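You operate a simulated robot arm through the tools that you are given. There is no shell and no other tool.

You are at the controls of a simulated robot arm. One attempt, no reset.

TASK
Press the ring of the tube in the slide to depth 2, then to depth 4.
Fine: lock the slide under the green press first; at the end leave it free and pulled out, the tube in it, the depth at 4.

It is judged by the outcome, as a careful person would: the job done as asked, and still so three seconds after it is handed in. It fails if anything else is knocked over, pushed out of place, dropped, spilled or broken.

THE ROBOT
A 7-joint arm with a two-finger gripper, fixed in place. Base frame: the origin is at the foot of the arm, x ahead of it, y to its left, z up. Units: mm, degrees, N and s.
With the tool pointing down near the work surface it reaches from about 280 to 780 mm from the base axis. Its first joint turns from -166.0 to 166.0 degrees. Payload 2.45 kg.
The TCP is the grasp point between the finger pads, 27 mm short of the fingertips. In the tool frame z runs along the fingers and y along their closing line. The gripper opens to 80 mm. The gripper's body begins 54 mm behind the TCP.
Orientation is that of the tool frame in the base frame, as [roll, pitch, yaw] about the fixed x, y, z axes, in that order (R = Rz(yaw) Ry(pitch) Rx(roll)). With the fingers straight down and closing along the base's y, the tool's x points along the base's -x, its y along +y and its z along -z.

THE INTERFACE
- The arm moves only by the tool arm_command. Its argument "targets" is a list of rows, each an object of numbers (a shift or turn left out is 0, a gripper value left out holds the last): "fingers": the opening, from 0 (shut) to 1 (fully open); "tx", "ty", "tz": the shift along the tool's x, y, z in mm; "wx", "wy", "wz": the turn, a rotation vector about the tool's x, y, z in degrees. In form: [{"fingers": .., "tx": .., "ty": .., "tz": .., "wx": .., "wy": .., "wz": ..}, ...]. A call has 1 to 20 rows; each row is the pose to reach, as a shift and turn from the pose commanded when the call began, along the tool's axes at that moment. Rows are played at 5 a second. More than 50 mm and 8.6 degrees between two rows, or a gripper value outside its range, and nothing of the call is played. Where a pose cannot be reached the arm comes as near as it can. A force on the tool above 40 N (or 10 N above the force at the start of the call, whichever is more), or a blocked arm, ends the call early, and 0.2 s more pass. The fingers move at their own pace (about 153 mm/s each) and stop on an object; they squeeze with about 28 N. The grip force told is the motor's: it shows also when the fingers shut on nothing. Time passes only in rows, and 0.2 s behind the last, so rows that repeat a pose let the fingers close. The reply holds the time, the measured pose of the TCP, the force on the tool along the base axes, the opening and the grip force, in the units named above and with some noise, with the torque about the TCP (base axes, N m) and any sound that the robot's microphone picked up.
- Cameras (640 x 400 px; columns grow to the right, rows downward): "scene" is fixed at [218.6, -651.1, 1653.6]; the picture's right is [0.99, 0.16, 0.00], its down [0.14, -0.87, -0.47] and it looks along [-0.07, 0.47, -0.88] (base axes); focal length 214 px, centre (320, 200). "wrist" rides on the gripper at [63, 12, -79] in the tool frame; the picture's right is [-0.19, 0.98, 0.00], its down [-0.72, -0.14, -0.68] and it looks along [-0.67, -0.13, 0.73] (tool axes); focal length 226 px, centre (320, 200). There is no depth. A picture from a camera that has moved, and an enlarged one, comes with that camera's place and axes in the base frame and with its lens.
- get_image(camera): a new picture of that camera. No time passes.
- move_column(by): slides the trunk up (or, below 0, down) by that many mm; the arm rides with it, the base frame stays. It gives what a move gives, with no picture.
- close_up(camera, box): a new picture of the part [left, top, right, bottom] of that camera's present view, enlarged. No time passes.
- hand_in(): hands the job in; it is judged then, once.

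Places have to be worked out from the pictures, the camera data and where the tool is seen. Open the gripper and draw the arm clear of the work before you hand the job in, unless the task says otherwise.

The tools are called after "Call:" as name(argument=value, ...) on one line, values as JSON. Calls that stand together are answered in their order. arm_command: Moves the arm, as the interface text tells. Its arguments: {"type":"object","properties":{"targets":{"type":"array","items":{"type":"object","properties":{"fingers":{"type":"number"},"tx":{"type":"number"},"ty":{"type":"number"},"tz":{"type":"number"},"wx":{"type":"number"},"wy":{"type":"number"},"wz":{"type":"number"}}}}},"required":["targets"]} The other tools are called the same way: move_column (by) slides the trunk up or down; get_image (camera) takes a picture; close_up (camera, box) takes an enlarged picture of a part of a camera's view; hand_in () hands the job in.

At the start:

```text
t: 0.0
ee_pos: [220.9, -326.7, 1321.0]
tool_rot: [-179.9, 0.0, -179.9]
contact_force: [-0.2, -0.2, 0.8]
moment: [0.0, 0.04, 0.01]
width: 80.0
finger_force: 0.0
trunk travel left (down, up): [-375.0, 165.0]
```

scene: 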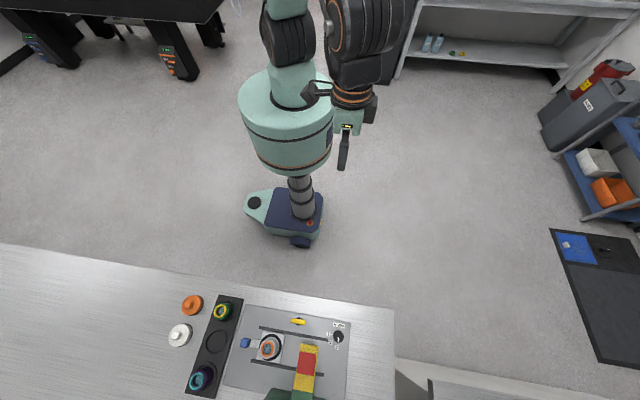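
wrist: 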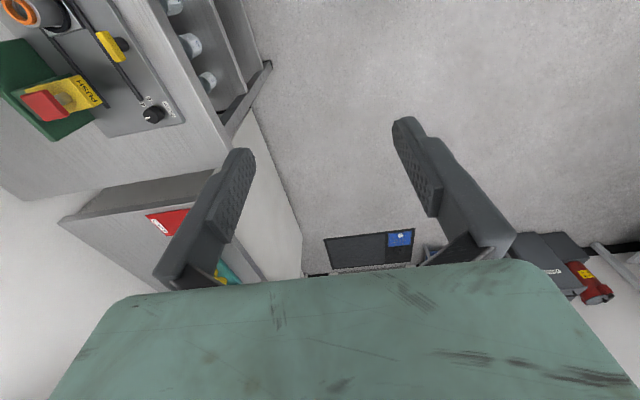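

I start by looking closely at the work area from both cameras to identify the press, slide, latch and depth dial.

Call:
close_up(camera="scene", box=[220, 290, 380, 400])

Call:
close_up(camera="scene", box=[150, 280, 310, 400])

Call:
close_up(camera="wrist", box=[0, 0, 240, 150])

```text
3.64 times, centred on (300, 345) of scene
camera zoom: at [218.6, -651.1, 1653.6], right [0.99, 0.16, 0.0], down [0.14, -0.87, -0.47], along [-0.07, 0.47, -0.88], focal length 780 px, centre (393, -327)
```

zoom: 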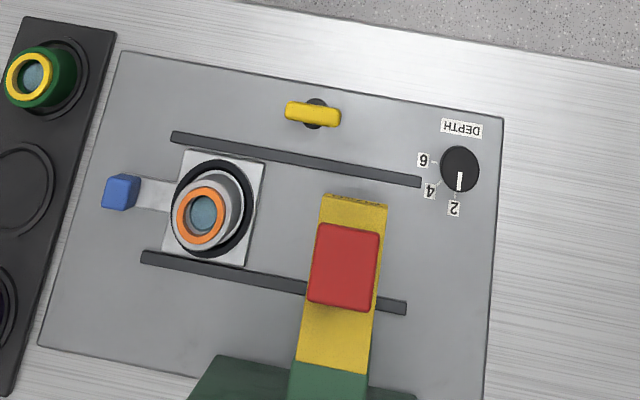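

```text
3.33 times, centred on (230, 340) of scene
camera zoom: at [218.6, -651.1, 1653.6], right [0.99, 0.16, 0.0], down [0.14, -0.87, -0.47], along [-0.07, 0.47, -0.88], focal length 715 px, centre (620, -267)
```

zoom: 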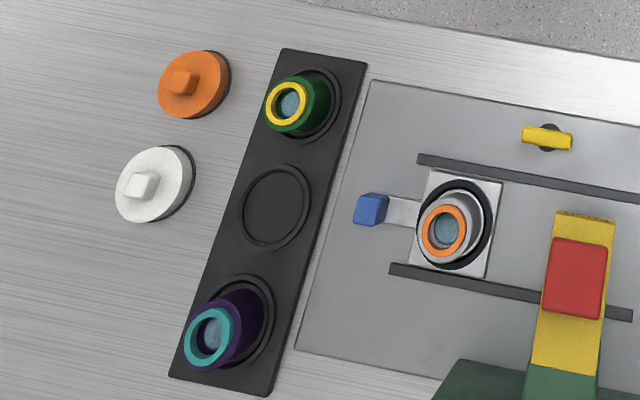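

```text
2.67 times, centred on (120, 75) of wrist
camera zoom: at [157.7, -315.9, 1401.2], right [0.19, 0.98, 0.0], down [0.72, -0.14, 0.68], along [0.67, -0.13, -0.73], focal length 603 px, centre (853, 533)
```

zoom: 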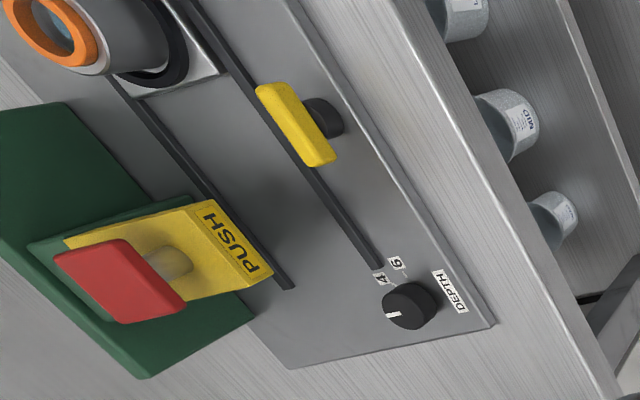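

The rails seem to run along x at y≈-708 and -790, slide at x≈97, press button at about (205,-750,1052), dial at (281,-694,932), yellow latch at (161,-676,940). I move the arm nearer at a safe height to get a better look.

Call:
arm_command(targets=[{"tx": 10, "ty": -35, "tz": 15}, {"tx": 20, "ty": -70, "tz": 30}, {"tx": 30, "ty": -105, "tz": 45}, {"tx": 40, "ty": -140, "tz": 60}, {"tx": 50, "ty": -175, "tz": 75}, {"tx": 60, "ty": -210, "tz": 90}, {"tx": 70, "ty": -245, "tz": 100}, {"tx": 80, "ty": -280, "tz": 110}])

Call:
get_image(camera="wrist")

Call:
get_image(camera="scene")

```text
t: 1.8
ee_pos: [139.9, -605.6, 1212.1]
tool_rot: [179.9, 0.0, -180.0]
contact_force: [0.0, -0.1, -0.1]
moment: [0.04, 0.01, 0.04]
width: 79.9
finger_force: 0.1
trunk travel left (down, up): [-375.0, 165.0]
```

```text
taken
camera wrist: at [76.2, -594.9, 1291.9], right [0.19, 0.98, 0.0], down [0.72, -0.14, 0.68], along [0.67, -0.13, -0.73], focal length 226 px, centre (320, 200)
```

wrist: 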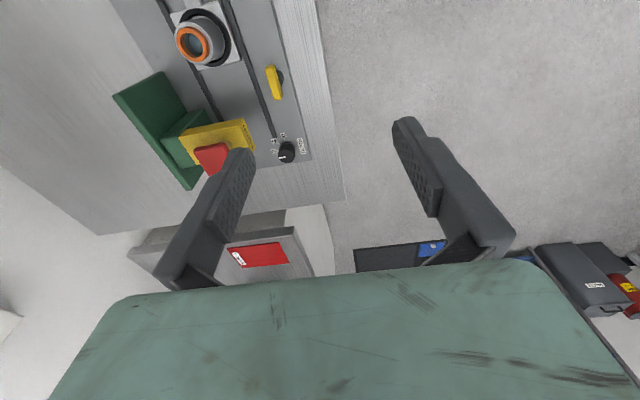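

```text
taken
```

scene: 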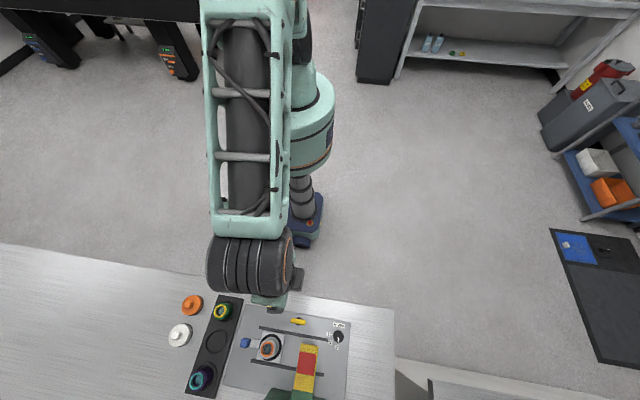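

I take enlarged views of the dial, latch, slide and press from here.

Call:
close_up(camera="wrist", box=[220, 50, 320, 180])

Call:
close_up(camera="wrist", box=[110, 0, 270, 100])

Call:
close_up(camera="scene", box=[280, 310, 360, 360])

Call:
close_up(camera="scene", box=[225, 320, 305, 370])

```text
3.08 times, centred on (270, 115) of wrist
camera zoom: at [76.2, -594.9, 1291.9], right [0.19, 0.98, 0.0], down [0.72, -0.14, 0.68], along [0.67, -0.13, -0.73], focal length 696 px, centre (474, 462)
```

zoom: 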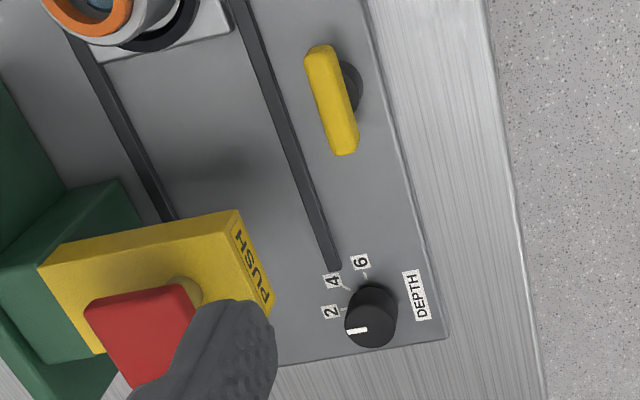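

```text
4.00 times, centred on (190, 50) of wrist
camera zoom: at [76.2, -594.9, 1291.9], right [0.19, 0.98, 0.0], down [0.72, -0.14, 0.68], along [0.67, -0.13, -0.73], focal length 904 px, centre (840, 800)
```

zoom: 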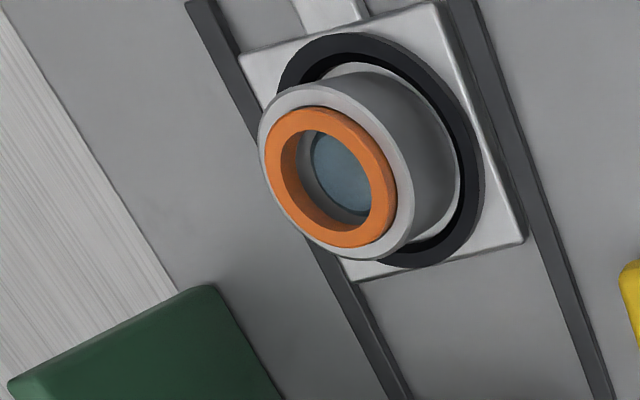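

```text
8.00 times, centred on (320, 335) of scene
camera zoom: at [218.6, -651.1, 1653.6], right [0.99, 0.16, 0.0], down [0.14, -0.87, -0.47], along [-0.07, 0.47, -0.88], focal length 1716 px, centre (320, -880)
```

zoom: 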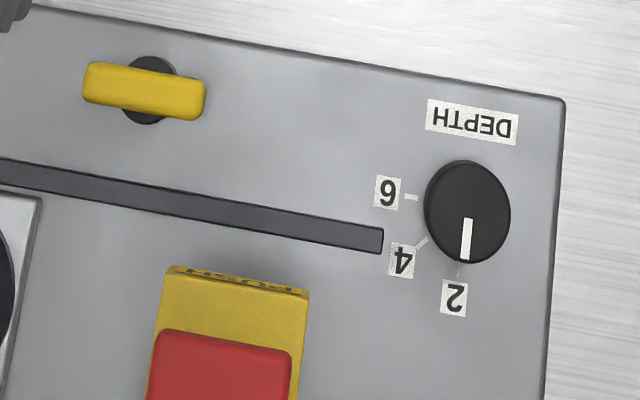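

```text
8.00 times, centred on (265, 345) of scene
camera zoom: at [218.6, -651.1, 1653.6], right [0.99, 0.16, 0.0], down [0.14, -0.87, -0.47], along [-0.07, 0.47, -0.88], focal length 1716 px, centre (760, -960)
```

zoom: 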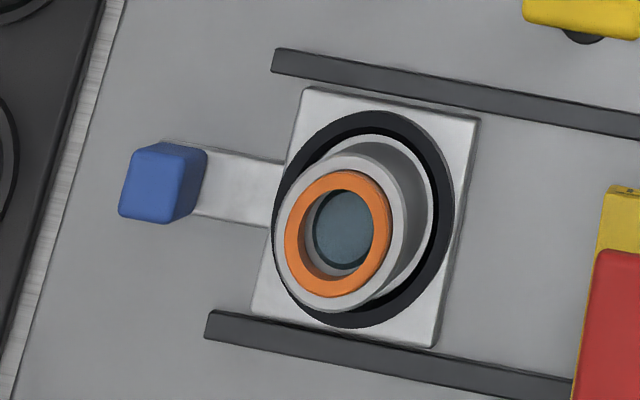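

The dial pointer is at 2 (ticks 2, 4, 6 run clockwise seen from above), and the latch bar lies parallel to the rails. The slide is at the out position. I go above the blue handle at a safe height to measure it.

Call:
arm_command(targets=[{"tx": 20, "ty": -24, "tz": 15}, {"tx": 40, "ty": -48, "tz": 30}, {"tx": 60, "ty": -72, "tz": 50}, {"tx": 80, "ty": -96, "tz": 70}, {"tx": 100, "ty": -120, "tz": 90}, {"tx": 114, "ty": -144, "tz": 112}])

Call:
get_image(camera="wrist")

Call:
get_image(camera="scene")

```text
t: 3.2
ee_pos: [30.4, -752.8, 1095.7]
tool_rot: [179.9, 0.0, 180.0]
contact_force: [0.3, 0.8, -0.6]
moment: [0.04, -0.03, 0.02]
width: 79.9
finger_force: 0.1
trunk travel left (down, up): [-375.0, 165.0]
```

```text
taken
camera wrist: at [-34.1, -741.7, 1175.6], right [0.19, 0.98, 0.0], down [0.72, -0.14, 0.68], along [0.67, -0.13, -0.73], focal length 226 px, centre (320, 200)
```

wrist: 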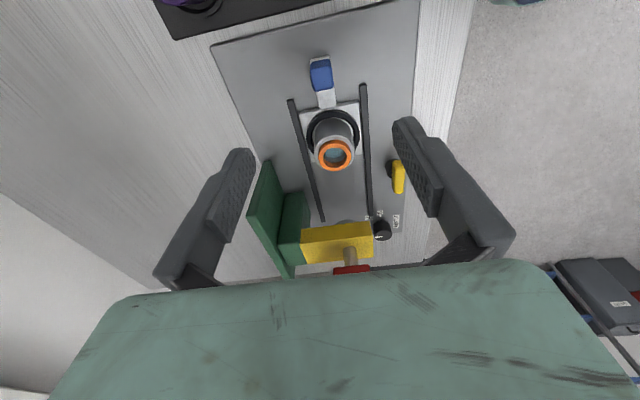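

```text
taken
```

scene: 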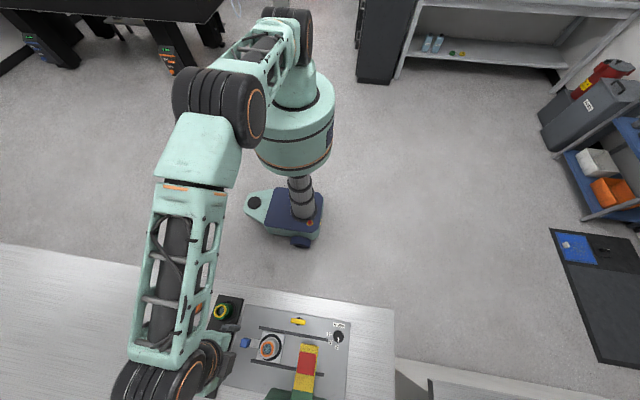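

I enlarge the handle and the press from this view.

Call:
close_up(camera="wrist", box=[270, 40, 390, 190])

Call:
close_up(camera="wrist", box=[240, 150, 420, 280])

Call:
close_up(camera="scene", box=[225, 320, 305, 370])

```text
2.67 times, centred on (330, 115) of wrist
camera zoom: at [-34.1, -741.7, 1175.6], right [0.19, 0.98, 0.0], down [0.72, -0.14, 0.68], along [0.67, -0.13, -0.73], focal length 603 px, centre (293, 427)
```

zoom: 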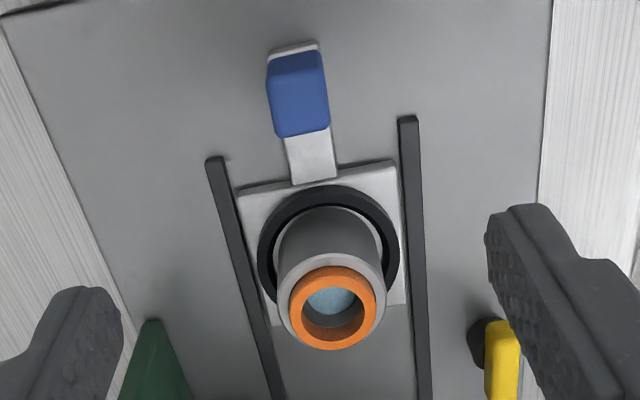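

```text
3.08 times, centred on (330, 215) of wrist
camera zoom: at [-34.1, -741.7, 1175.6], right [0.19, 0.98, 0.0], down [0.72, -0.14, 0.68], along [0.67, -0.13, -0.73], focal length 696 px, centre (289, 154)
```

zoom: 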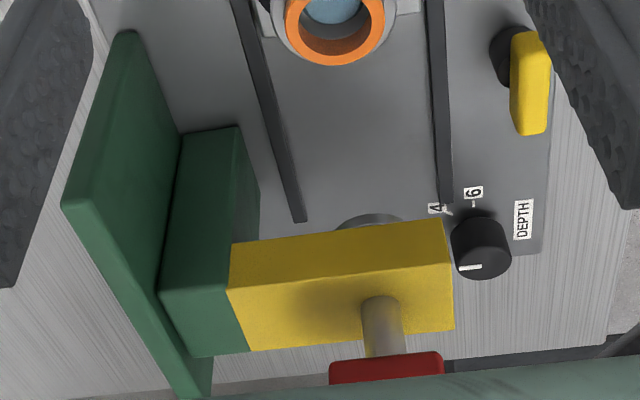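

```text
8.00 times, centred on (265, 345) of scene
camera zoom: at [218.6, -651.1, 1653.6], right [0.99, 0.16, 0.0], down [0.14, -0.87, -0.47], along [-0.07, 0.47, -0.88], focal length 1716 px, centre (760, -960)
```

zoom: 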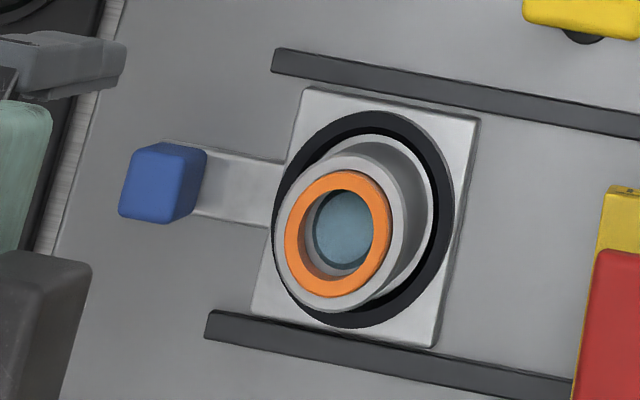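

The handle block measures about x 16–34, y -737…-759, top z≈949, with the plate at about z 908. I'll settle and check the true pose before descending.

Call:
arm_command(targets=[{"tz": 20}, {"tz": 40}, {"tz": 60}, {"tz": 60}])

Call:
close_up(camera="wrist", box=[240, 20, 400, 180])

Call:
close_up(camera="scene", box=[205, 310, 305, 380])

```text
t: 4.2
ee_pos: [29.5, -752.2, 1038.3]
tool_rot: [180.0, 0.0, -179.9]
contact_force: [-0.4, -0.4, -0.2]
moment: [0.01, 0.01, -0.02]
width: 79.9
finger_force: 0.1
trunk travel left (down, up): [-375.0, 165.0]
```

```text
2.50 times, centred on (320, 100) of wrist
camera zoom: at [-34.4, -740.6, 1119.0], right [0.19, 0.98, 0.0], down [0.72, -0.14, 0.68], along [0.67, -0.13, -0.73], focal length 565 px, centre (320, 450)
```

zoom: 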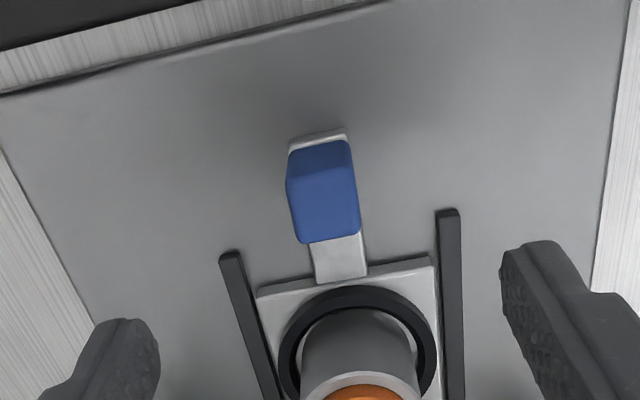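

```text
5.71 times, centred on (255, 345) of scene
camera zoom: at [218.6, -651.1, 1653.6], right [0.99, 0.16, 0.0], down [0.14, -0.87, -0.47], along [-0.07, 0.47, -0.88], focal length 1226 px, centre (691, -629)
```

zoom: 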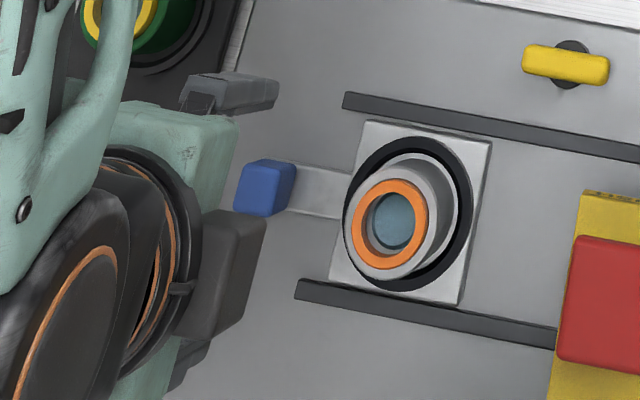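

Block centre refined to about (26,-750). I correct the offset, come down another 45 mm and check clearances in the pictures.

Call:
arm_command(targets=[{"tx": 3, "ty": 2, "tz": 15}, {"tx": 3, "ty": 2, "tz": 30}, {"tx": 3, "ty": 2, "tz": 45}, {"tx": 3, "ty": 2, "tz": 45}])

Call:
get_image(camera="wrist")

Call:
get_image(camera="scene")

```text
t: 5.2
ee_pos: [25.1, -749.6, 993.7]
tool_rot: [-179.9, 0.0, -179.9]
contact_force: [1.0, 0.6, -0.2]
moment: [-0.01, 0.0, -0.02]
width: 80.1
finger_force: 0.1
trunk travel left (down, up): [-375.0, 165.0]
```

```text
taken
camera wrist: at [-38.6, -738.5, 1074.3], right [0.19, 0.98, 0.0], down [0.72, -0.14, 0.68], along [0.67, -0.13, -0.73], focal length 226 px, centre (320, 200)
```

wrist: 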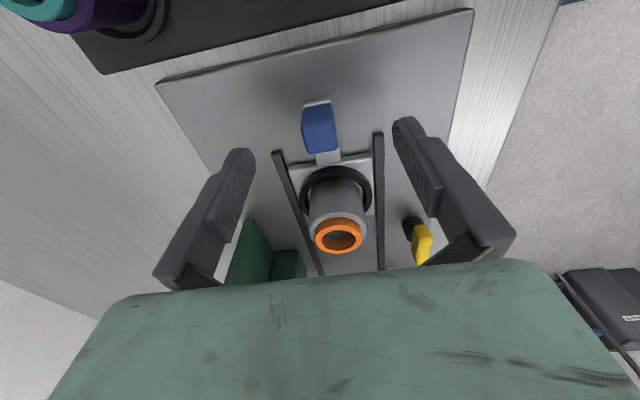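

```text
taken
```

scene: 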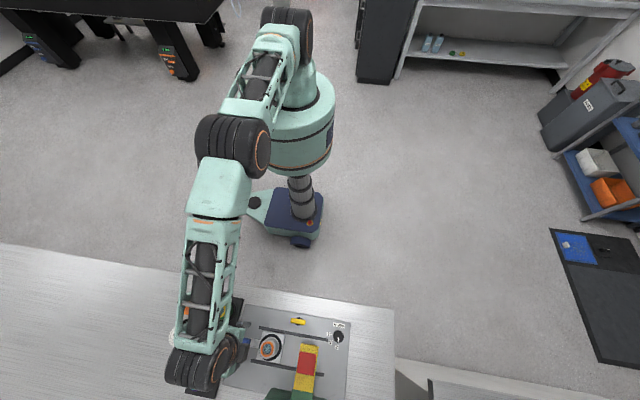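

The arm is well clear of the rack (wrist drum is above the gripper). I lower to z≈944 with the fingers straddling the handle.

Call:
arm_command(targets=[{"tz": 15}, {"tz": 30}, {"tz": 40}, {"tz": 49}, {"tz": 49}])

Call:
get_image(camera="wrist")

Call:
close_up(camera="scene", box=[205, 310, 305, 380])

```text
t: 6.6
ee_pos: [24.4, -748.4, 952.2]
tool_rot: [-179.8, 0.0, 180.0]
contact_force: [1.2, 10.0, 22.1]
moment: [1.38, -0.02, -0.03]
width: 78.3
finger_force: 0.1
trunk travel left (down, up): [-375.0, 165.0]
stopped in row 5: the force on the tool passed its limit at 41 N (the readings are from after the stop); the commanded pose is now the measured one
```

```text
taken
camera wrist: at [-39.3, -737.1, 1032.6], right [0.19, 0.98, 0.0], down [0.72, -0.14, 0.68], along [0.67, -0.14, -0.73], focal length 226 px, centre (320, 200)
```

wrist: 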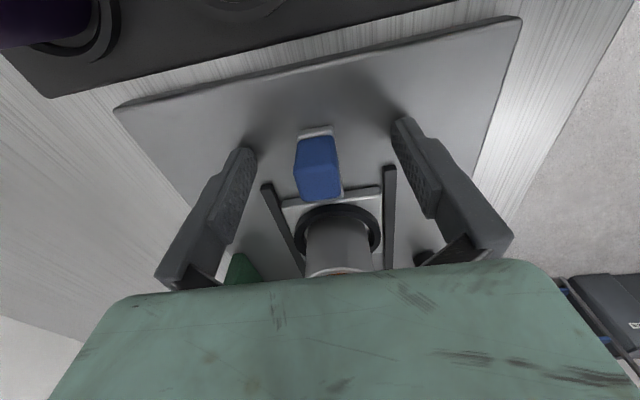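

```text
5.71 times, centred on (255, 345) of scene
camera zoom: at [218.6, -651.1, 1653.6], right [0.99, 0.16, 0.0], down [0.14, -0.87, -0.47], along [-0.07, 0.47, -0.88], focal length 1226 px, centre (691, -629)
```

zoom: 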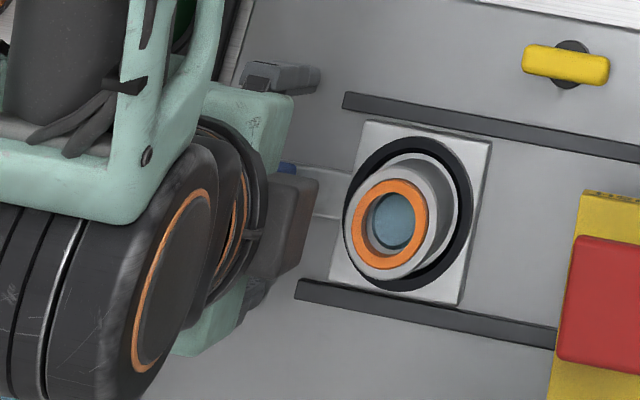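

The right (+y) finger met resistance at tip height z≈925, earlier than my plate estimate of ~912. I look closely at that fingertip before doing anything else.

Call:
close_up(camera="wrist", box=[340, 80, 460, 200])

Call:
close_up(camera="wrist", box=[180, 100, 300, 220])

Call:
close_up(camera="scene", box=[225, 310, 275, 345])

```text
3.33 times, centred on (400, 140) of wrist
camera zoom: at [-39.3, -737.1, 1032.6], right [0.19, 0.98, 0.0], down [0.72, -0.14, 0.68], along [0.67, -0.14, -0.73], focal length 754 px, centre (53, 400)
```

zoom: 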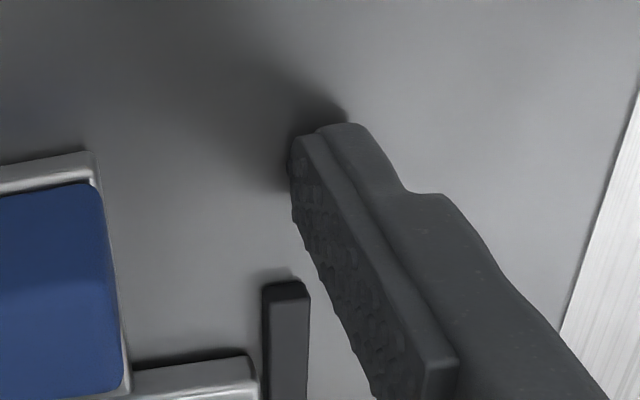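

```text
3.33 times, centred on (240, 160) of wrist
camera zoom: at [-39.3, -737.1, 1032.6], right [0.19, 0.98, 0.0], down [0.72, -0.14, 0.68], along [0.67, -0.14, -0.73], focal length 754 px, centre (587, 333)
```

zoom: 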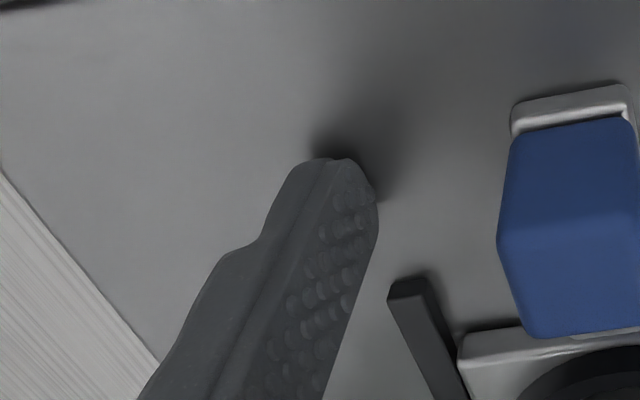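

```text
11.43 times, centred on (250, 328) of scene
camera zoom: at [218.6, -651.1, 1653.6], right [0.99, 0.16, 0.0], down [0.14, -0.87, -0.47], along [-0.07, 0.47, -0.88], focal length 2451 px, centre (1120, -1257)
```

zoom: 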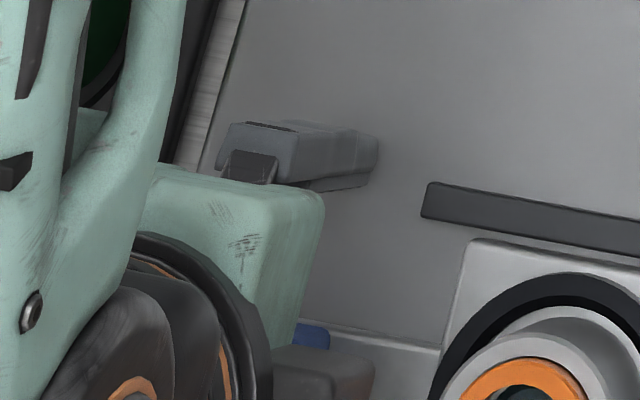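

Shadows show the fingertips resting on the plate, so the plate is a little higher relative to the tips than estimated. I raise 5 mm and close on the handle block.

Call:
arm_command(targets=[{"tz": -3}, {"tz": -5}, {"tz": -5}])

```text
t: 7.4
ee_pos: [24.8, -749.2, 952.5]
tool_rot: [-179.9, 0.0, -180.0]
contact_force: [-2.7, 1.9, 6.1]
moment: [0.36, 0.08, 0.12]
width: 79.0
finger_force: 0.0
trunk travel left (down, up): [-375.0, 165.0]
```

Still a light contact, so I raise a few mm more and settle.

Call:
arm_command(targets=[{"tz": -4}, {"tz": -4}, {"tz": -4}])

```text
t: 8.2
ee_pos: [24.5, -750.1, 955.9]
tool_rot: [-180.0, -0.1, -180.0]
contact_force: [0.1, -0.3, -0.7]
moment: [-0.02, -0.03, -0.02]
width: 80.0
finger_force: 0.1
trunk travel left (down, up): [-375.0, 165.0]
```

Free now at z≈956. Closing on the handle.

Call:
arm_command(targets=[{"fingers": 0.4}, {"fingers": 0.2}, {"fingers": 0.0}, {"fingers": 0.0}, {"fingers": 0.0}])

Call:
get_image(camera="wrist")

```text
t: 9.4
ee_pos: [24.5, -750.7, 956.1]
tool_rot: [-179.8, 0.0, -179.9]
contact_force: [0.6, -7.8, -1.4]
moment: [-0.07, -0.01, 0.03]
width: 19.7
finger_force: 45.1
trunk travel left (down, up): [-375.0, 165.0]
```

```text
taken
camera wrist: at [-39.0, -738.5, 1037.1], right [0.19, 0.98, 0.0], down [0.72, -0.14, 0.68], along [0.67, -0.13, -0.73], focal length 226 px, centre (320, 200)
```

wrist: 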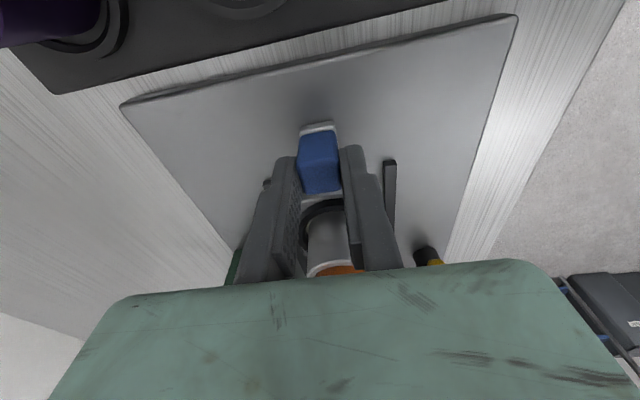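

Handle gripped (19.7 mm). I slide it toward +x, 90 mm first, nudging y by -1.5 mm to ease the side load.

Call:
arm_command(targets=[{"tx": -5, "ty": -1}, {"tx": -15, "ty": -1.5}, {"tx": -25, "ty": -1.5}, {"tx": -35, "ty": -1.5}, {"tx": -45, "ty": -1.5}, {"tx": -55, "ty": -1.5}, {"tx": -65, "ty": -1.5}, {"tx": -75, "ty": -1.5}, {"tx": -85, "ty": -1.5}, {"tx": -90, "ty": -1.5}, {"tx": -90, "ty": -1.5}])

Call:
get_image(camera="wrist")

Call:
close_up(camera="scene", box=[225, 300, 365, 390])

```text
t: 11.8
ee_pos: [115.2, -750.4, 958.0]
tool_rot: [-179.9, 0.0, 180.0]
contact_force: [0.8, 4.5, 5.3]
moment: [0.18, 0.28, 0.06]
width: 19.8
finger_force: 44.7
trunk travel left (down, up): [-375.0, 165.0]
```

```text
taken
camera wrist: at [51.6, -738.4, 1037.1], right [0.19, 0.98, 0.0], down [0.72, -0.14, 0.68], along [0.67, -0.13, -0.73], focal length 226 px, centre (320, 200)
```

wrist: 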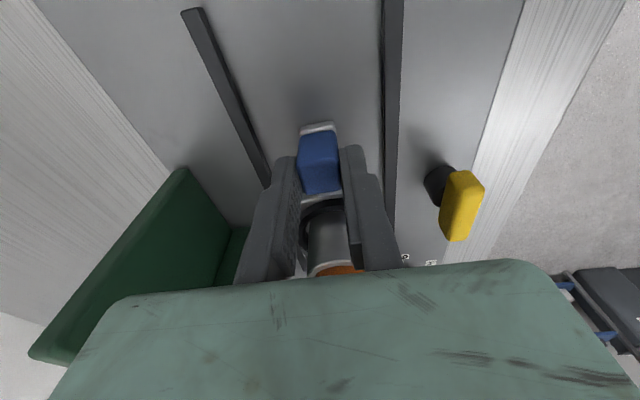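

```text
4.44 times, centred on (295, 345) of scene
camera zoom: at [218.6, -651.1, 1653.6], right [0.99, 0.16, 0.0], down [0.14, -0.87, -0.47], along [-0.07, 0.47, -0.88], focal length 953 px, centre (431, -444)
```

zoom: 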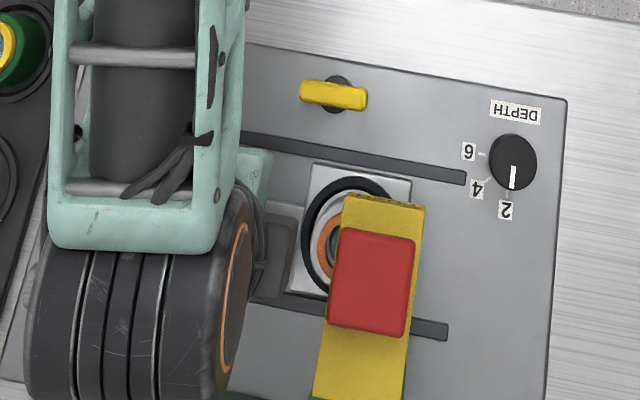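

The slide follows; its centre is now at about x=187. I continue in small steps until it meets the stop.

Call:
arm_command(targets=[{"tx": -4}, {"tx": -8}, {"tx": -12}, {"tx": -14}, {"tx": -16}, {"tx": -18}, {"tx": -20}, {"tx": -22}, {"tx": -24}, {"tx": -24}])

Call:
close_up(camera="scene", box=[225, 300, 365, 390])

```text
t: 14.0
ee_pos: [135.9, -750.4, 957.4]
tool_rot: [179.9, -0.2, 179.9]
contact_force: [-21.9, 19.3, -1.1]
moment: [0.3, 0.07, -0.02]
width: 19.9
finger_force: 44.7
trunk travel left (down, up): [-375.0, 165.0]
```

```text
4.44 times, centred on (295, 345) of scene
camera zoom: at [218.6, -651.1, 1653.6], right [0.99, 0.16, 0.0], down [0.14, -0.87, -0.47], along [-0.07, 0.47, -0.88], focal length 953 px, centre (431, -444)
```

zoom: 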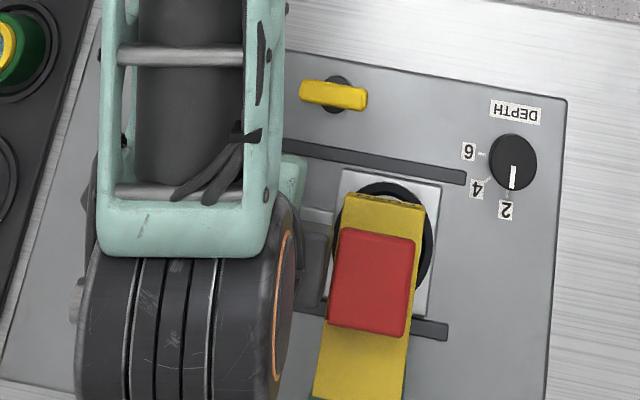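

The slide is stopped against its end (22 N back-force at x≈136, slide centre ≈208, below the press). I ease the load, open, and rise straight up.

Call:
arm_command(targets=[{"tx": 2, "ty": 2, "fingers": 0.0}, {"tx": 2, "ty": 2, "fingers": 0.0}, {"tx": 2, "ty": 2, "fingers": 0.5}, {"tx": 2, "ty": 2, "fingers": 0.5}, {"tx": 2, "ty": 2, "fingers": 0.5}])

Call:
arm_command(targets=[{"tz": -15}, {"tz": -40}, {"tz": -70}, {"tz": -100}, {"tz": -130}, {"tz": -160}, {"tz": -160}])

Call:
get_image(camera="wrist")

Call:
close_up(camera="scene", box=[225, 300, 365, 390])

```text
t: 15.2
ee_pos: [137.7, -749.3, 958.7]
tool_rot: [-179.9, 0.1, 179.9]
contact_force: [0.2, -0.9, -0.2]
moment: [0.01, -0.01, 0.01]
width: 39.9
finger_force: 0.0
trunk travel left (down, up): [-375.0, 165.0]
```

```text
t: 16.8
ee_pos: [134.7, -749.3, 1118.7]
tool_rot: [180.0, 0.1, 180.0]
contact_force: [-0.2, 0.0, -0.6]
moment: [0.03, 0.03, 0.04]
width: 39.9
finger_force: 0.1
trunk travel left (down, up): [-375.0, 165.0]
```

```text
taken
camera wrist: at [72.1, -737.9, 1198.8], right [0.19, 0.98, 0.0], down [0.72, -0.14, 0.68], along [0.67, -0.13, -0.73], focal length 226 px, centre (320, 200)
```

wrist: 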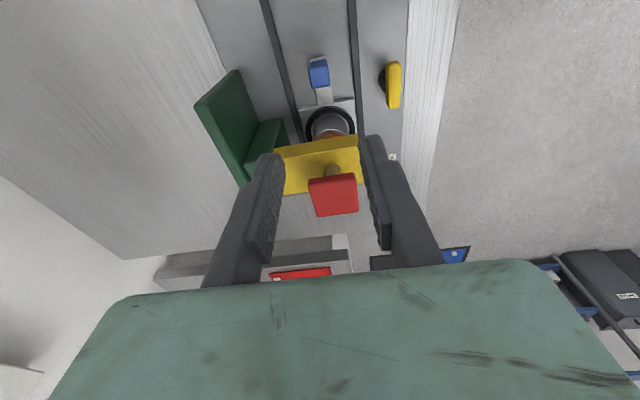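

```text
4.44 times, centred on (295, 345) of scene
camera zoom: at [218.6, -651.1, 1653.6], right [0.99, 0.16, 0.0], down [0.14, -0.87, -0.47], along [-0.07, 0.47, -0.88], focal length 953 px, centre (431, -444)
```

zoom: 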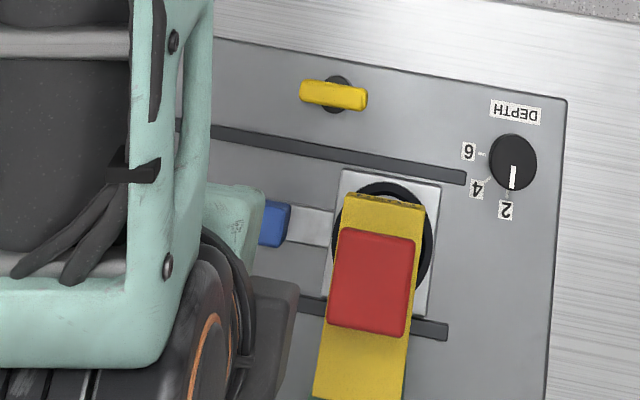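

The slide stays at the stop under the press. Now I inspect the latch and the press head closely to plan the turn.

Call:
close_up(camera="wrist", box=[250, 50, 430, 220])

Call:
close_up(camera="scene", box=[270, 305, 350, 355])

```text
2.35 times, centred on (340, 135) of wrist
camera zoom: at [72.1, -737.9, 1198.8], right [0.19, 0.98, 0.0], down [0.72, -0.14, 0.68], along [0.67, -0.13, -0.73], focal length 532 px, centre (273, 353)
```

zoom: 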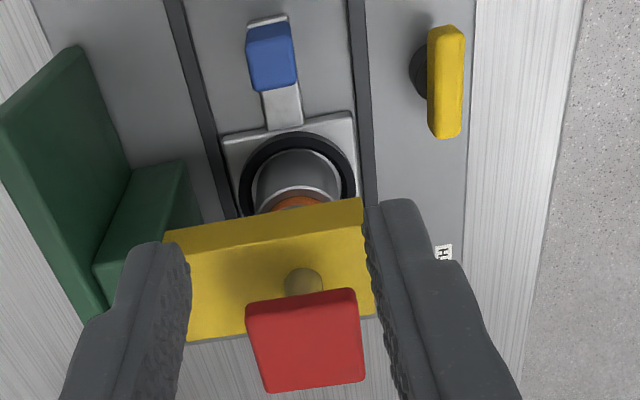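

```text
8.00 times, centred on (310, 330) of scene
camera zoom: at [218.6, -651.1, 1653.6], right [0.99, 0.16, 0.0], down [0.14, -0.87, -0.47], along [-0.07, 0.47, -0.88], focal length 1716 px, centre (400, -840)
```

zoom: 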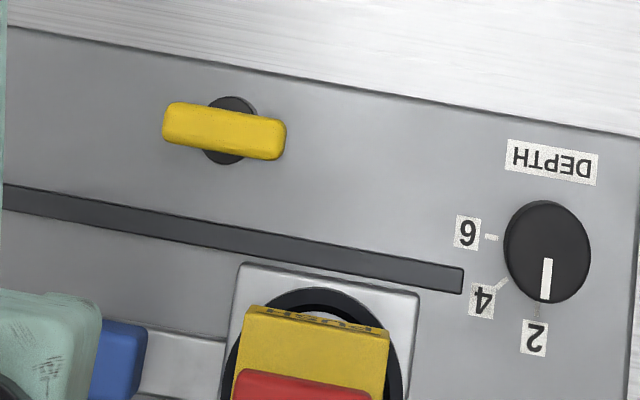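

The latch bar centre is about (161,-674.5), 27 mm above the plate, ~45 mm long along x and ~11 mm wide; the press head corner is ~52 mm away, so turning is clear. I move above it.

Call:
arm_command(targets=[{"tx": -6, "ty": 20}, {"tx": -12, "ty": 40}, {"tx": -18, "ty": 60}, {"tx": -25, "ty": 75}, {"tx": -25, "ty": 75, "tz": 20}, {"tx": -25, "ty": 75, "tz": 40}, {"tx": -25, "ty": 75, "tz": 60}, {"tx": -25, "ty": 75, "tz": 80}, {"tx": -25, "ty": 75, "tz": 80}])

Call:
get_image(camera="wrist")

Call:
close_up(camera="wrist", box=[240, 60, 400, 190])

```text
t: 18.8
ee_pos: [160.4, -673.8, 1037.1]
tool_rot: [-179.9, 0.0, -180.0]
contact_force: [-1.0, -0.6, -0.6]
moment: [0.0, -0.02, -0.03]
width: 39.8
finger_force: 0.0
trunk travel left (down, up): [-375.0, 165.0]
```

```text
taken
camera wrist: at [96.7, -662.9, 1116.3], right [0.19, 0.98, 0.0], down [0.72, -0.14, 0.68], along [0.67, -0.13, -0.73], focal length 226 px, centre (320, 200)
```

wrist: 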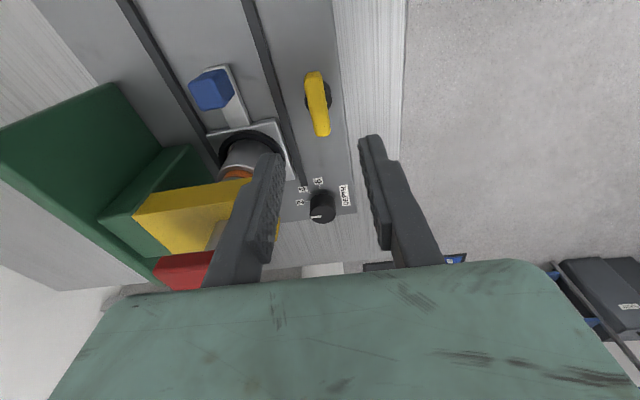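

```text
3.08 times, centred on (320, 125) of wrist
camera zoom: at [96.7, -662.9, 1116.3], right [0.19, 0.98, 0.0], down [0.72, -0.14, 0.68], along [0.67, -0.13, -0.73], focal length 696 px, centre (320, 431)
```

zoom: 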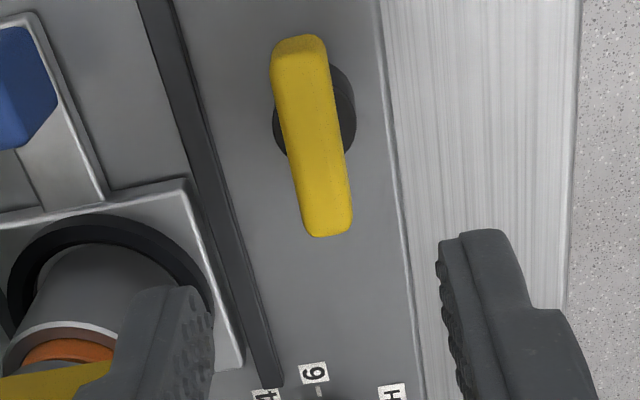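

The latch centre refines to (162,-676). I descend to TCP z≈963 with the fingers straddling the bar.

Call:
arm_command(targets=[{"tx": -1.5, "ty": -2, "tz": 20}, {"tx": -1.5, "ty": -2, "tz": 40}, {"tx": -1.5, "ty": -2, "tz": 55}, {"tx": -1.5, "ty": -2, "tz": 66}, {"tx": -1.5, "ty": -2, "tz": 74}, {"tx": -1.5, "ty": -2, "tz": 74}])

Call:
get_image(camera="wrist")

Call:
close_up(camera="scene", box=[250, 300, 350, 370])

```text
t: 20.2
ee_pos: [163.0, -678.8, 963.6]
tool_rot: [180.0, 0.0, -180.0]
contact_force: [0.3, -0.1, 0.8]
moment: [0.0, 0.01, -0.02]
width: 39.8
finger_force: 0.0
trunk travel left (down, up): [-375.0, 165.0]
```

```text
taken
camera wrist: at [98.5, -666.3, 1043.6], right [0.19, 0.98, 0.0], down [0.72, -0.14, 0.68], along [0.67, -0.13, -0.73], focal length 226 px, centre (320, 200)
```

wrist: 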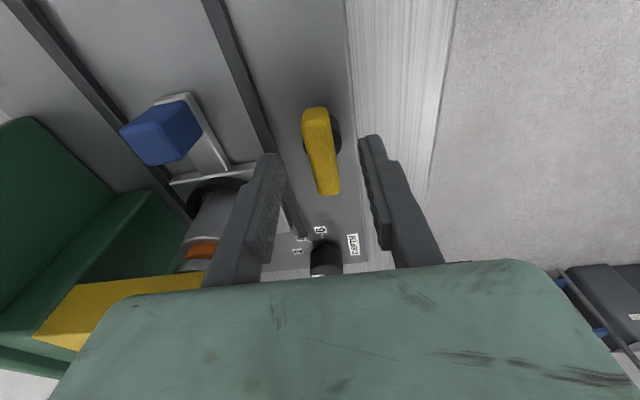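

```text
5.71 times, centred on (300, 335) of scene
camera zoom: at [218.6, -651.1, 1653.6], right [0.99, 0.16, 0.0], down [0.14, -0.87, -0.47], along [-0.07, 0.47, -0.88], focal length 1226 px, centre (434, -571)
```

zoom: 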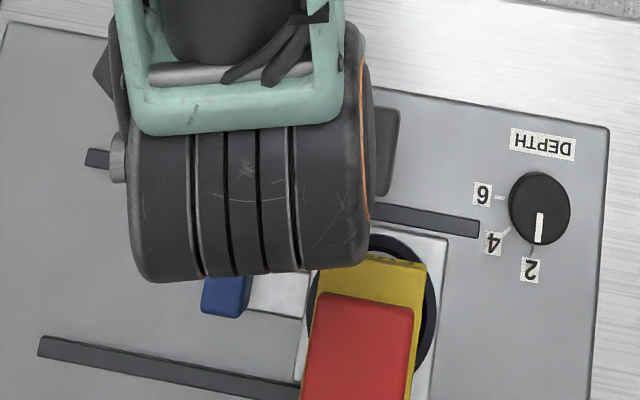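

The bar is centred between the fingers; I close on it.

Call:
arm_command(targets=[{"fingers": 0.3}, {"fingers": 0.1}, {"fingers": 0.0}, {"fingers": 0.0}, {"fingers": 0.0}])

Call:
get_image(camera="wrist")

```text
t: 21.4
ee_pos: [162.5, -675.6, 961.8]
tool_rot: [179.9, 0.0, -180.0]
contact_force: [-1.3, 15.2, -10.9]
moment: [0.27, -0.19, -0.02]
width: 13.0
finger_force: 39.3
trunk travel left (down, up): [-375.0, 165.0]
```

```text
taken
camera wrist: at [98.5, -664.8, 1042.9], right [0.19, 0.98, 0.0], down [0.72, -0.14, 0.68], along [0.67, -0.13, -0.73], focal length 226 px, centre (320, 200)
```

wrist: 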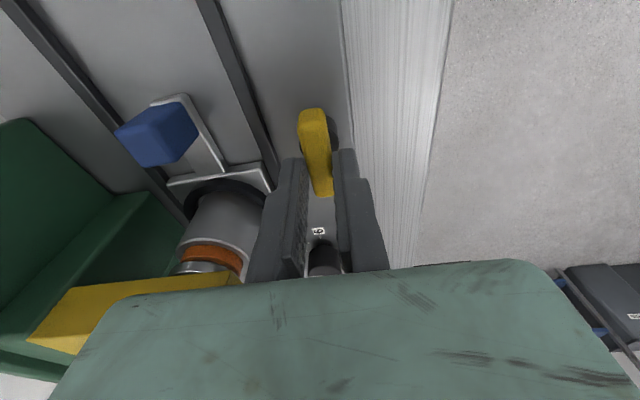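

Gripped at 13 mm. I ease the side load by +2.5 mm in y and try a small turn, +8° about the tool axis (clockwise from above), to feel whether it yields.

Call:
arm_command(targets=[{"ty": 1.5}, {"ty": 2.5}, {"ty": 2.5, "wz": 2}, {"ty": 2.5, "wz": 4}, {"ty": 2.5, "wz": 6}, {"ty": 2.5, "wz": 8}, {"ty": 2.5, "wz": 8}])

Call:
get_image(camera="wrist")

```text
t: 23.0
ee_pos: [162.8, -676.3, 962.8]
tool_rot: [180.0, 0.0, 171.9]
contact_force: [-4.4, 1.0, -11.5]
moment: [0.11, 0.04, 0.79]
width: 14.7
finger_force: 40.6
trunk travel left (down, up): [-375.0, 165.0]
```

```text
taken
camera wrist: at [101.1, -655.6, 1043.8], right [0.33, 0.94, 0.0], down [0.69, -0.24, 0.68], along [0.64, -0.23, -0.73], focal length 226 px, centre (320, 200)
```

wrist: 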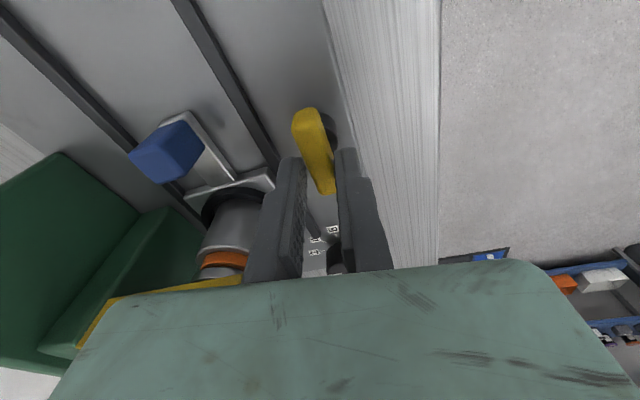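

The bar stayed put and wedged the fingers open (0.79 N·m), so this direction is blocked. I turn back and try the other way.

Call:
arm_command(targets=[{"wz": -4}, {"wz": -8}, {"wz": -10}, {"wz": -12}, {"wz": -14}, {"wz": -16}, {"wz": -18}, {"wz": -18}])

Call:
get_image(camera="wrist")

```text
t: 24.8
ee_pos: [162.8, -676.1, 963.3]
tool_rot: [-179.9, 0.0, -170.0]
contact_force: [0.0, -12.4, -5.4]
moment: [-0.08, -0.66, 0.06]
width: 12.8
finger_force: 39.3
trunk travel left (down, up): [-375.0, 165.0]
```

```text
taken
camera wrist: at [98.2, -675.1, 1043.3], right [0.02, 1.0, 0.0], down [0.73, -0.01, 0.68], along [0.68, -0.01, -0.73], focal length 226 px, centre (320, 200)
```

wrist: 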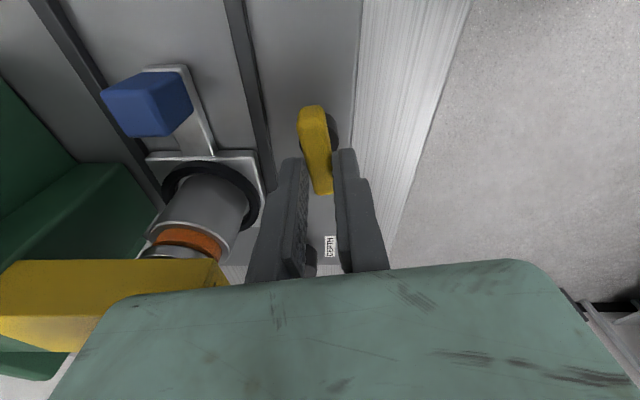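

It turns freely counter-clockwise (bar aligned, 10° done, no torque). I continue turning in small steps.

Call:
arm_command(targets=[{"wz": -4}, {"wz": -8}, {"wz": -12}, {"wz": -16}, {"wz": -20}, {"wz": -24}, {"wz": -28}, {"wz": -32}, {"wz": -36}, {"wz": -40}, {"wz": -40}])

Call:
get_image(camera="wrist")

Call:
get_image(camera="scene")

```text
t: 27.2
ee_pos: [163.1, -673.7, 963.0]
tool_rot: [-180.0, 0.0, -130.0]
contact_force: [-4.1, 8.9, 0.5]
moment: [0.23, 0.0, -0.02]
width: 12.8
finger_force: 39.7
trunk travel left (down, up): [-375.0, 165.0]
```

```text
taken
camera wrist: at [111.5, -715.1, 1043.3], right [-0.63, 0.78, 0.0], down [0.57, 0.46, 0.68], along [0.53, 0.43, -0.73], focal length 226 px, centre (320, 200)
```

wrist: 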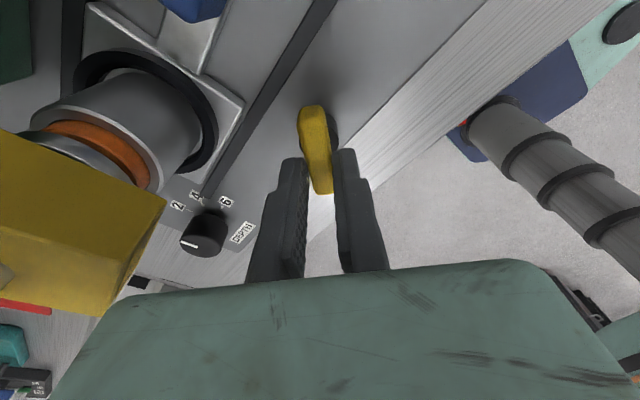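

```text
taken
```

scene: 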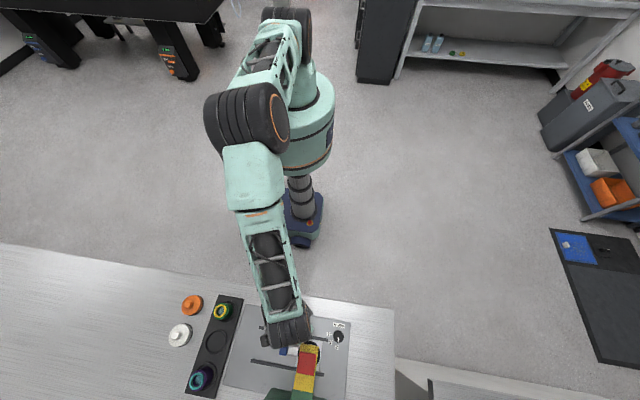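

Turning well (50° so far). I continue another 40°, to yaw -90.

Call:
arm_command(targets=[{"wz": -4}, {"wz": -8}, {"wz": -12}, {"wz": -16}, {"wz": -20}, {"wz": -24}, {"wz": -28}, {"wz": -32}, {"wz": -36}, {"wz": -40}, {"wz": -40}])

Call:
get_image(camera="wrist")

Call:
close_up(camera="scene", box=[250, 300, 350, 370])

```text
t: 29.6
ee_pos: [160.3, -673.5, 963.6]
tool_rot: [179.8, 0.1, -90.0]
contact_force: [-20.7, 23.9, -13.7]
moment: [-0.13, 0.28, -0.08]
width: 12.6
finger_force: 39.2
trunk travel left (down, up): [-375.0, 165.0]
```

```text
taken
camera wrist: at [147.2, -737.3, 1043.3], right [-0.98, 0.19, 0.0], down [0.14, 0.72, 0.68], along [0.13, 0.67, -0.73], focal length 226 px, centre (320, 200)
```

wrist: 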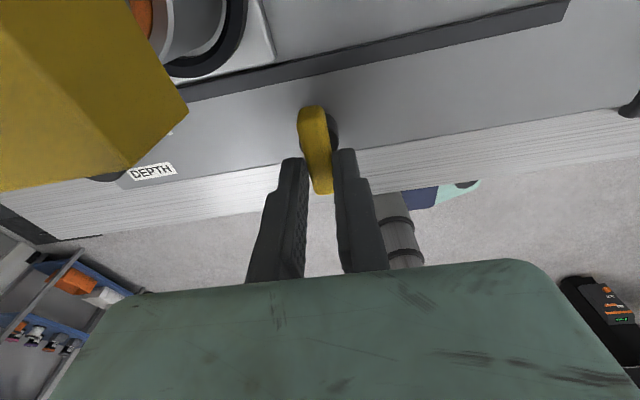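

```text
5.71 times, centred on (300, 335) of scene
camera zoom: at [218.6, -651.1, 1653.6], right [0.99, 0.16, 0.0], down [0.14, -0.87, -0.47], along [-0.07, 0.47, -0.88], focal length 1226 px, centre (434, -571)
```

zoom: 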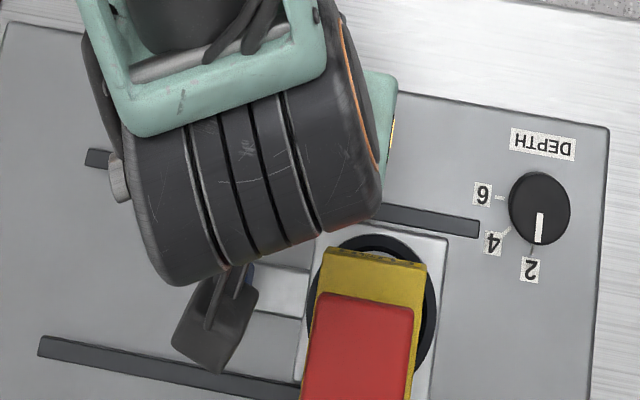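

The bar is at 90° now. I relieve the side load and probe 6° further for the end stop.

Call:
arm_command(targets=[{"tx": -2, "ty": 2}, {"tx": -2, "ty": 2}, {"tx": -2, "ty": 2, "wz": -2}, {"tx": -2, "ty": 2, "wz": -4}, {"tx": -2, "ty": 2, "wz": -6}, {"tx": -2, "ty": 2, "wz": -6}])

Call:
get_image(camera="wrist")

```text
t: 31.0
ee_pos: [160.1, -672.2, 963.6]
tool_rot: [-179.9, -0.2, -83.9]
contact_force: [-17.4, 3.8, -7.3]
moment: [0.39, 0.2, -0.78]
width: 14.4
finger_force: 39.9
trunk travel left (down, up): [-375.0, 165.0]
```

```text
taken
camera wrist: at [153.7, -738.3, 1044.3], right [-1.0, 0.09, 0.0], down [0.07, 0.73, 0.68], along [0.06, 0.68, -0.73], focal length 226 px, centre (320, 200)
```

wrist: 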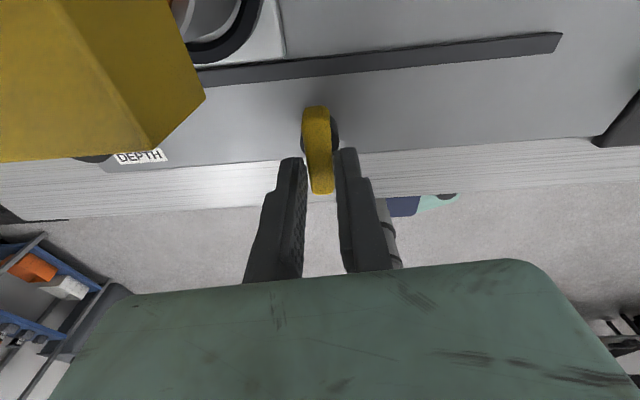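

End stop reached at 90° (torque 0.78 N·m, fingers wedged). I turn back 6° to align, open, and rise straight up.

Call:
arm_command(targets=[{"wz": 3, "ty": 1}, {"wz": 6, "ty": 1.5}, {"wz": 6, "ty": 1.5}, {"wz": 6, "ty": 1.5, "fingers": 0.4}, {"wz": 6, "ty": 1.5, "fingers": 0.4}, {"wz": 6, "ty": 1.5, "fingers": 0.4}])

Call:
arm_command(targets=[{"tz": -15}, {"tz": -40}, {"tz": -70}, {"tz": -100}, {"tz": -130}, {"tz": -130}])

Call:
get_image(camera="wrist")

Call:
close_up(camera="scene", box=[250, 300, 350, 370])

```text
t: 32.4
ee_pos: [160.1, -672.8, 962.5]
tool_rot: [-180.0, -0.1, -90.1]
contact_force: [-0.4, 0.3, 0.0]
moment: [0.02, 0.02, 0.03]
width: 32.3
finger_force: 0.0
trunk travel left (down, up): [-375.0, 165.0]
```

```text
t: 33.8
ee_pos: [160.2, -670.9, 1091.5]
tool_rot: [-179.9, 0.0, -90.0]
contact_force: [-0.1, -0.3, -0.2]
moment: [-0.02, 0.02, -0.02]
width: 31.9
finger_force: 0.0
trunk travel left (down, up): [-375.0, 165.0]
```

```text
taken
camera wrist: at [148.1, -735.9, 1172.0], right [-0.98, 0.19, 0.0], down [0.14, 0.72, 0.68], along [0.13, 0.67, -0.73], focal length 226 px, centre (320, 200)
```

wrist: 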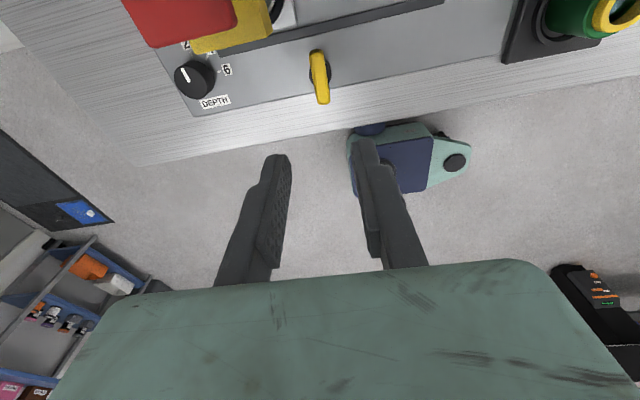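

```text
5.71 times, centred on (300, 335) of scene
camera zoom: at [218.6, -651.1, 1653.6], right [0.99, 0.16, 0.0], down [0.14, -0.87, -0.47], along [-0.07, 0.47, -0.88], focal length 1226 px, centre (434, -571)
```

zoom: 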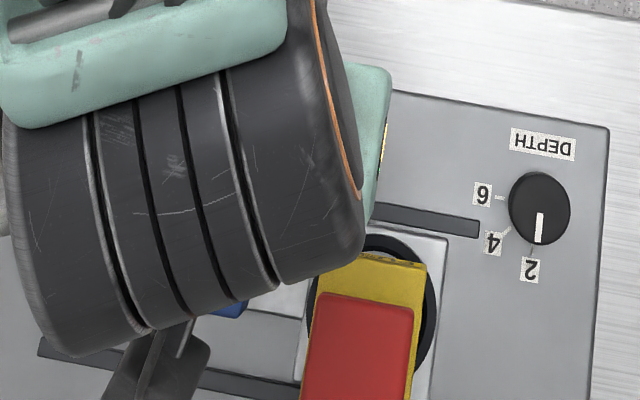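

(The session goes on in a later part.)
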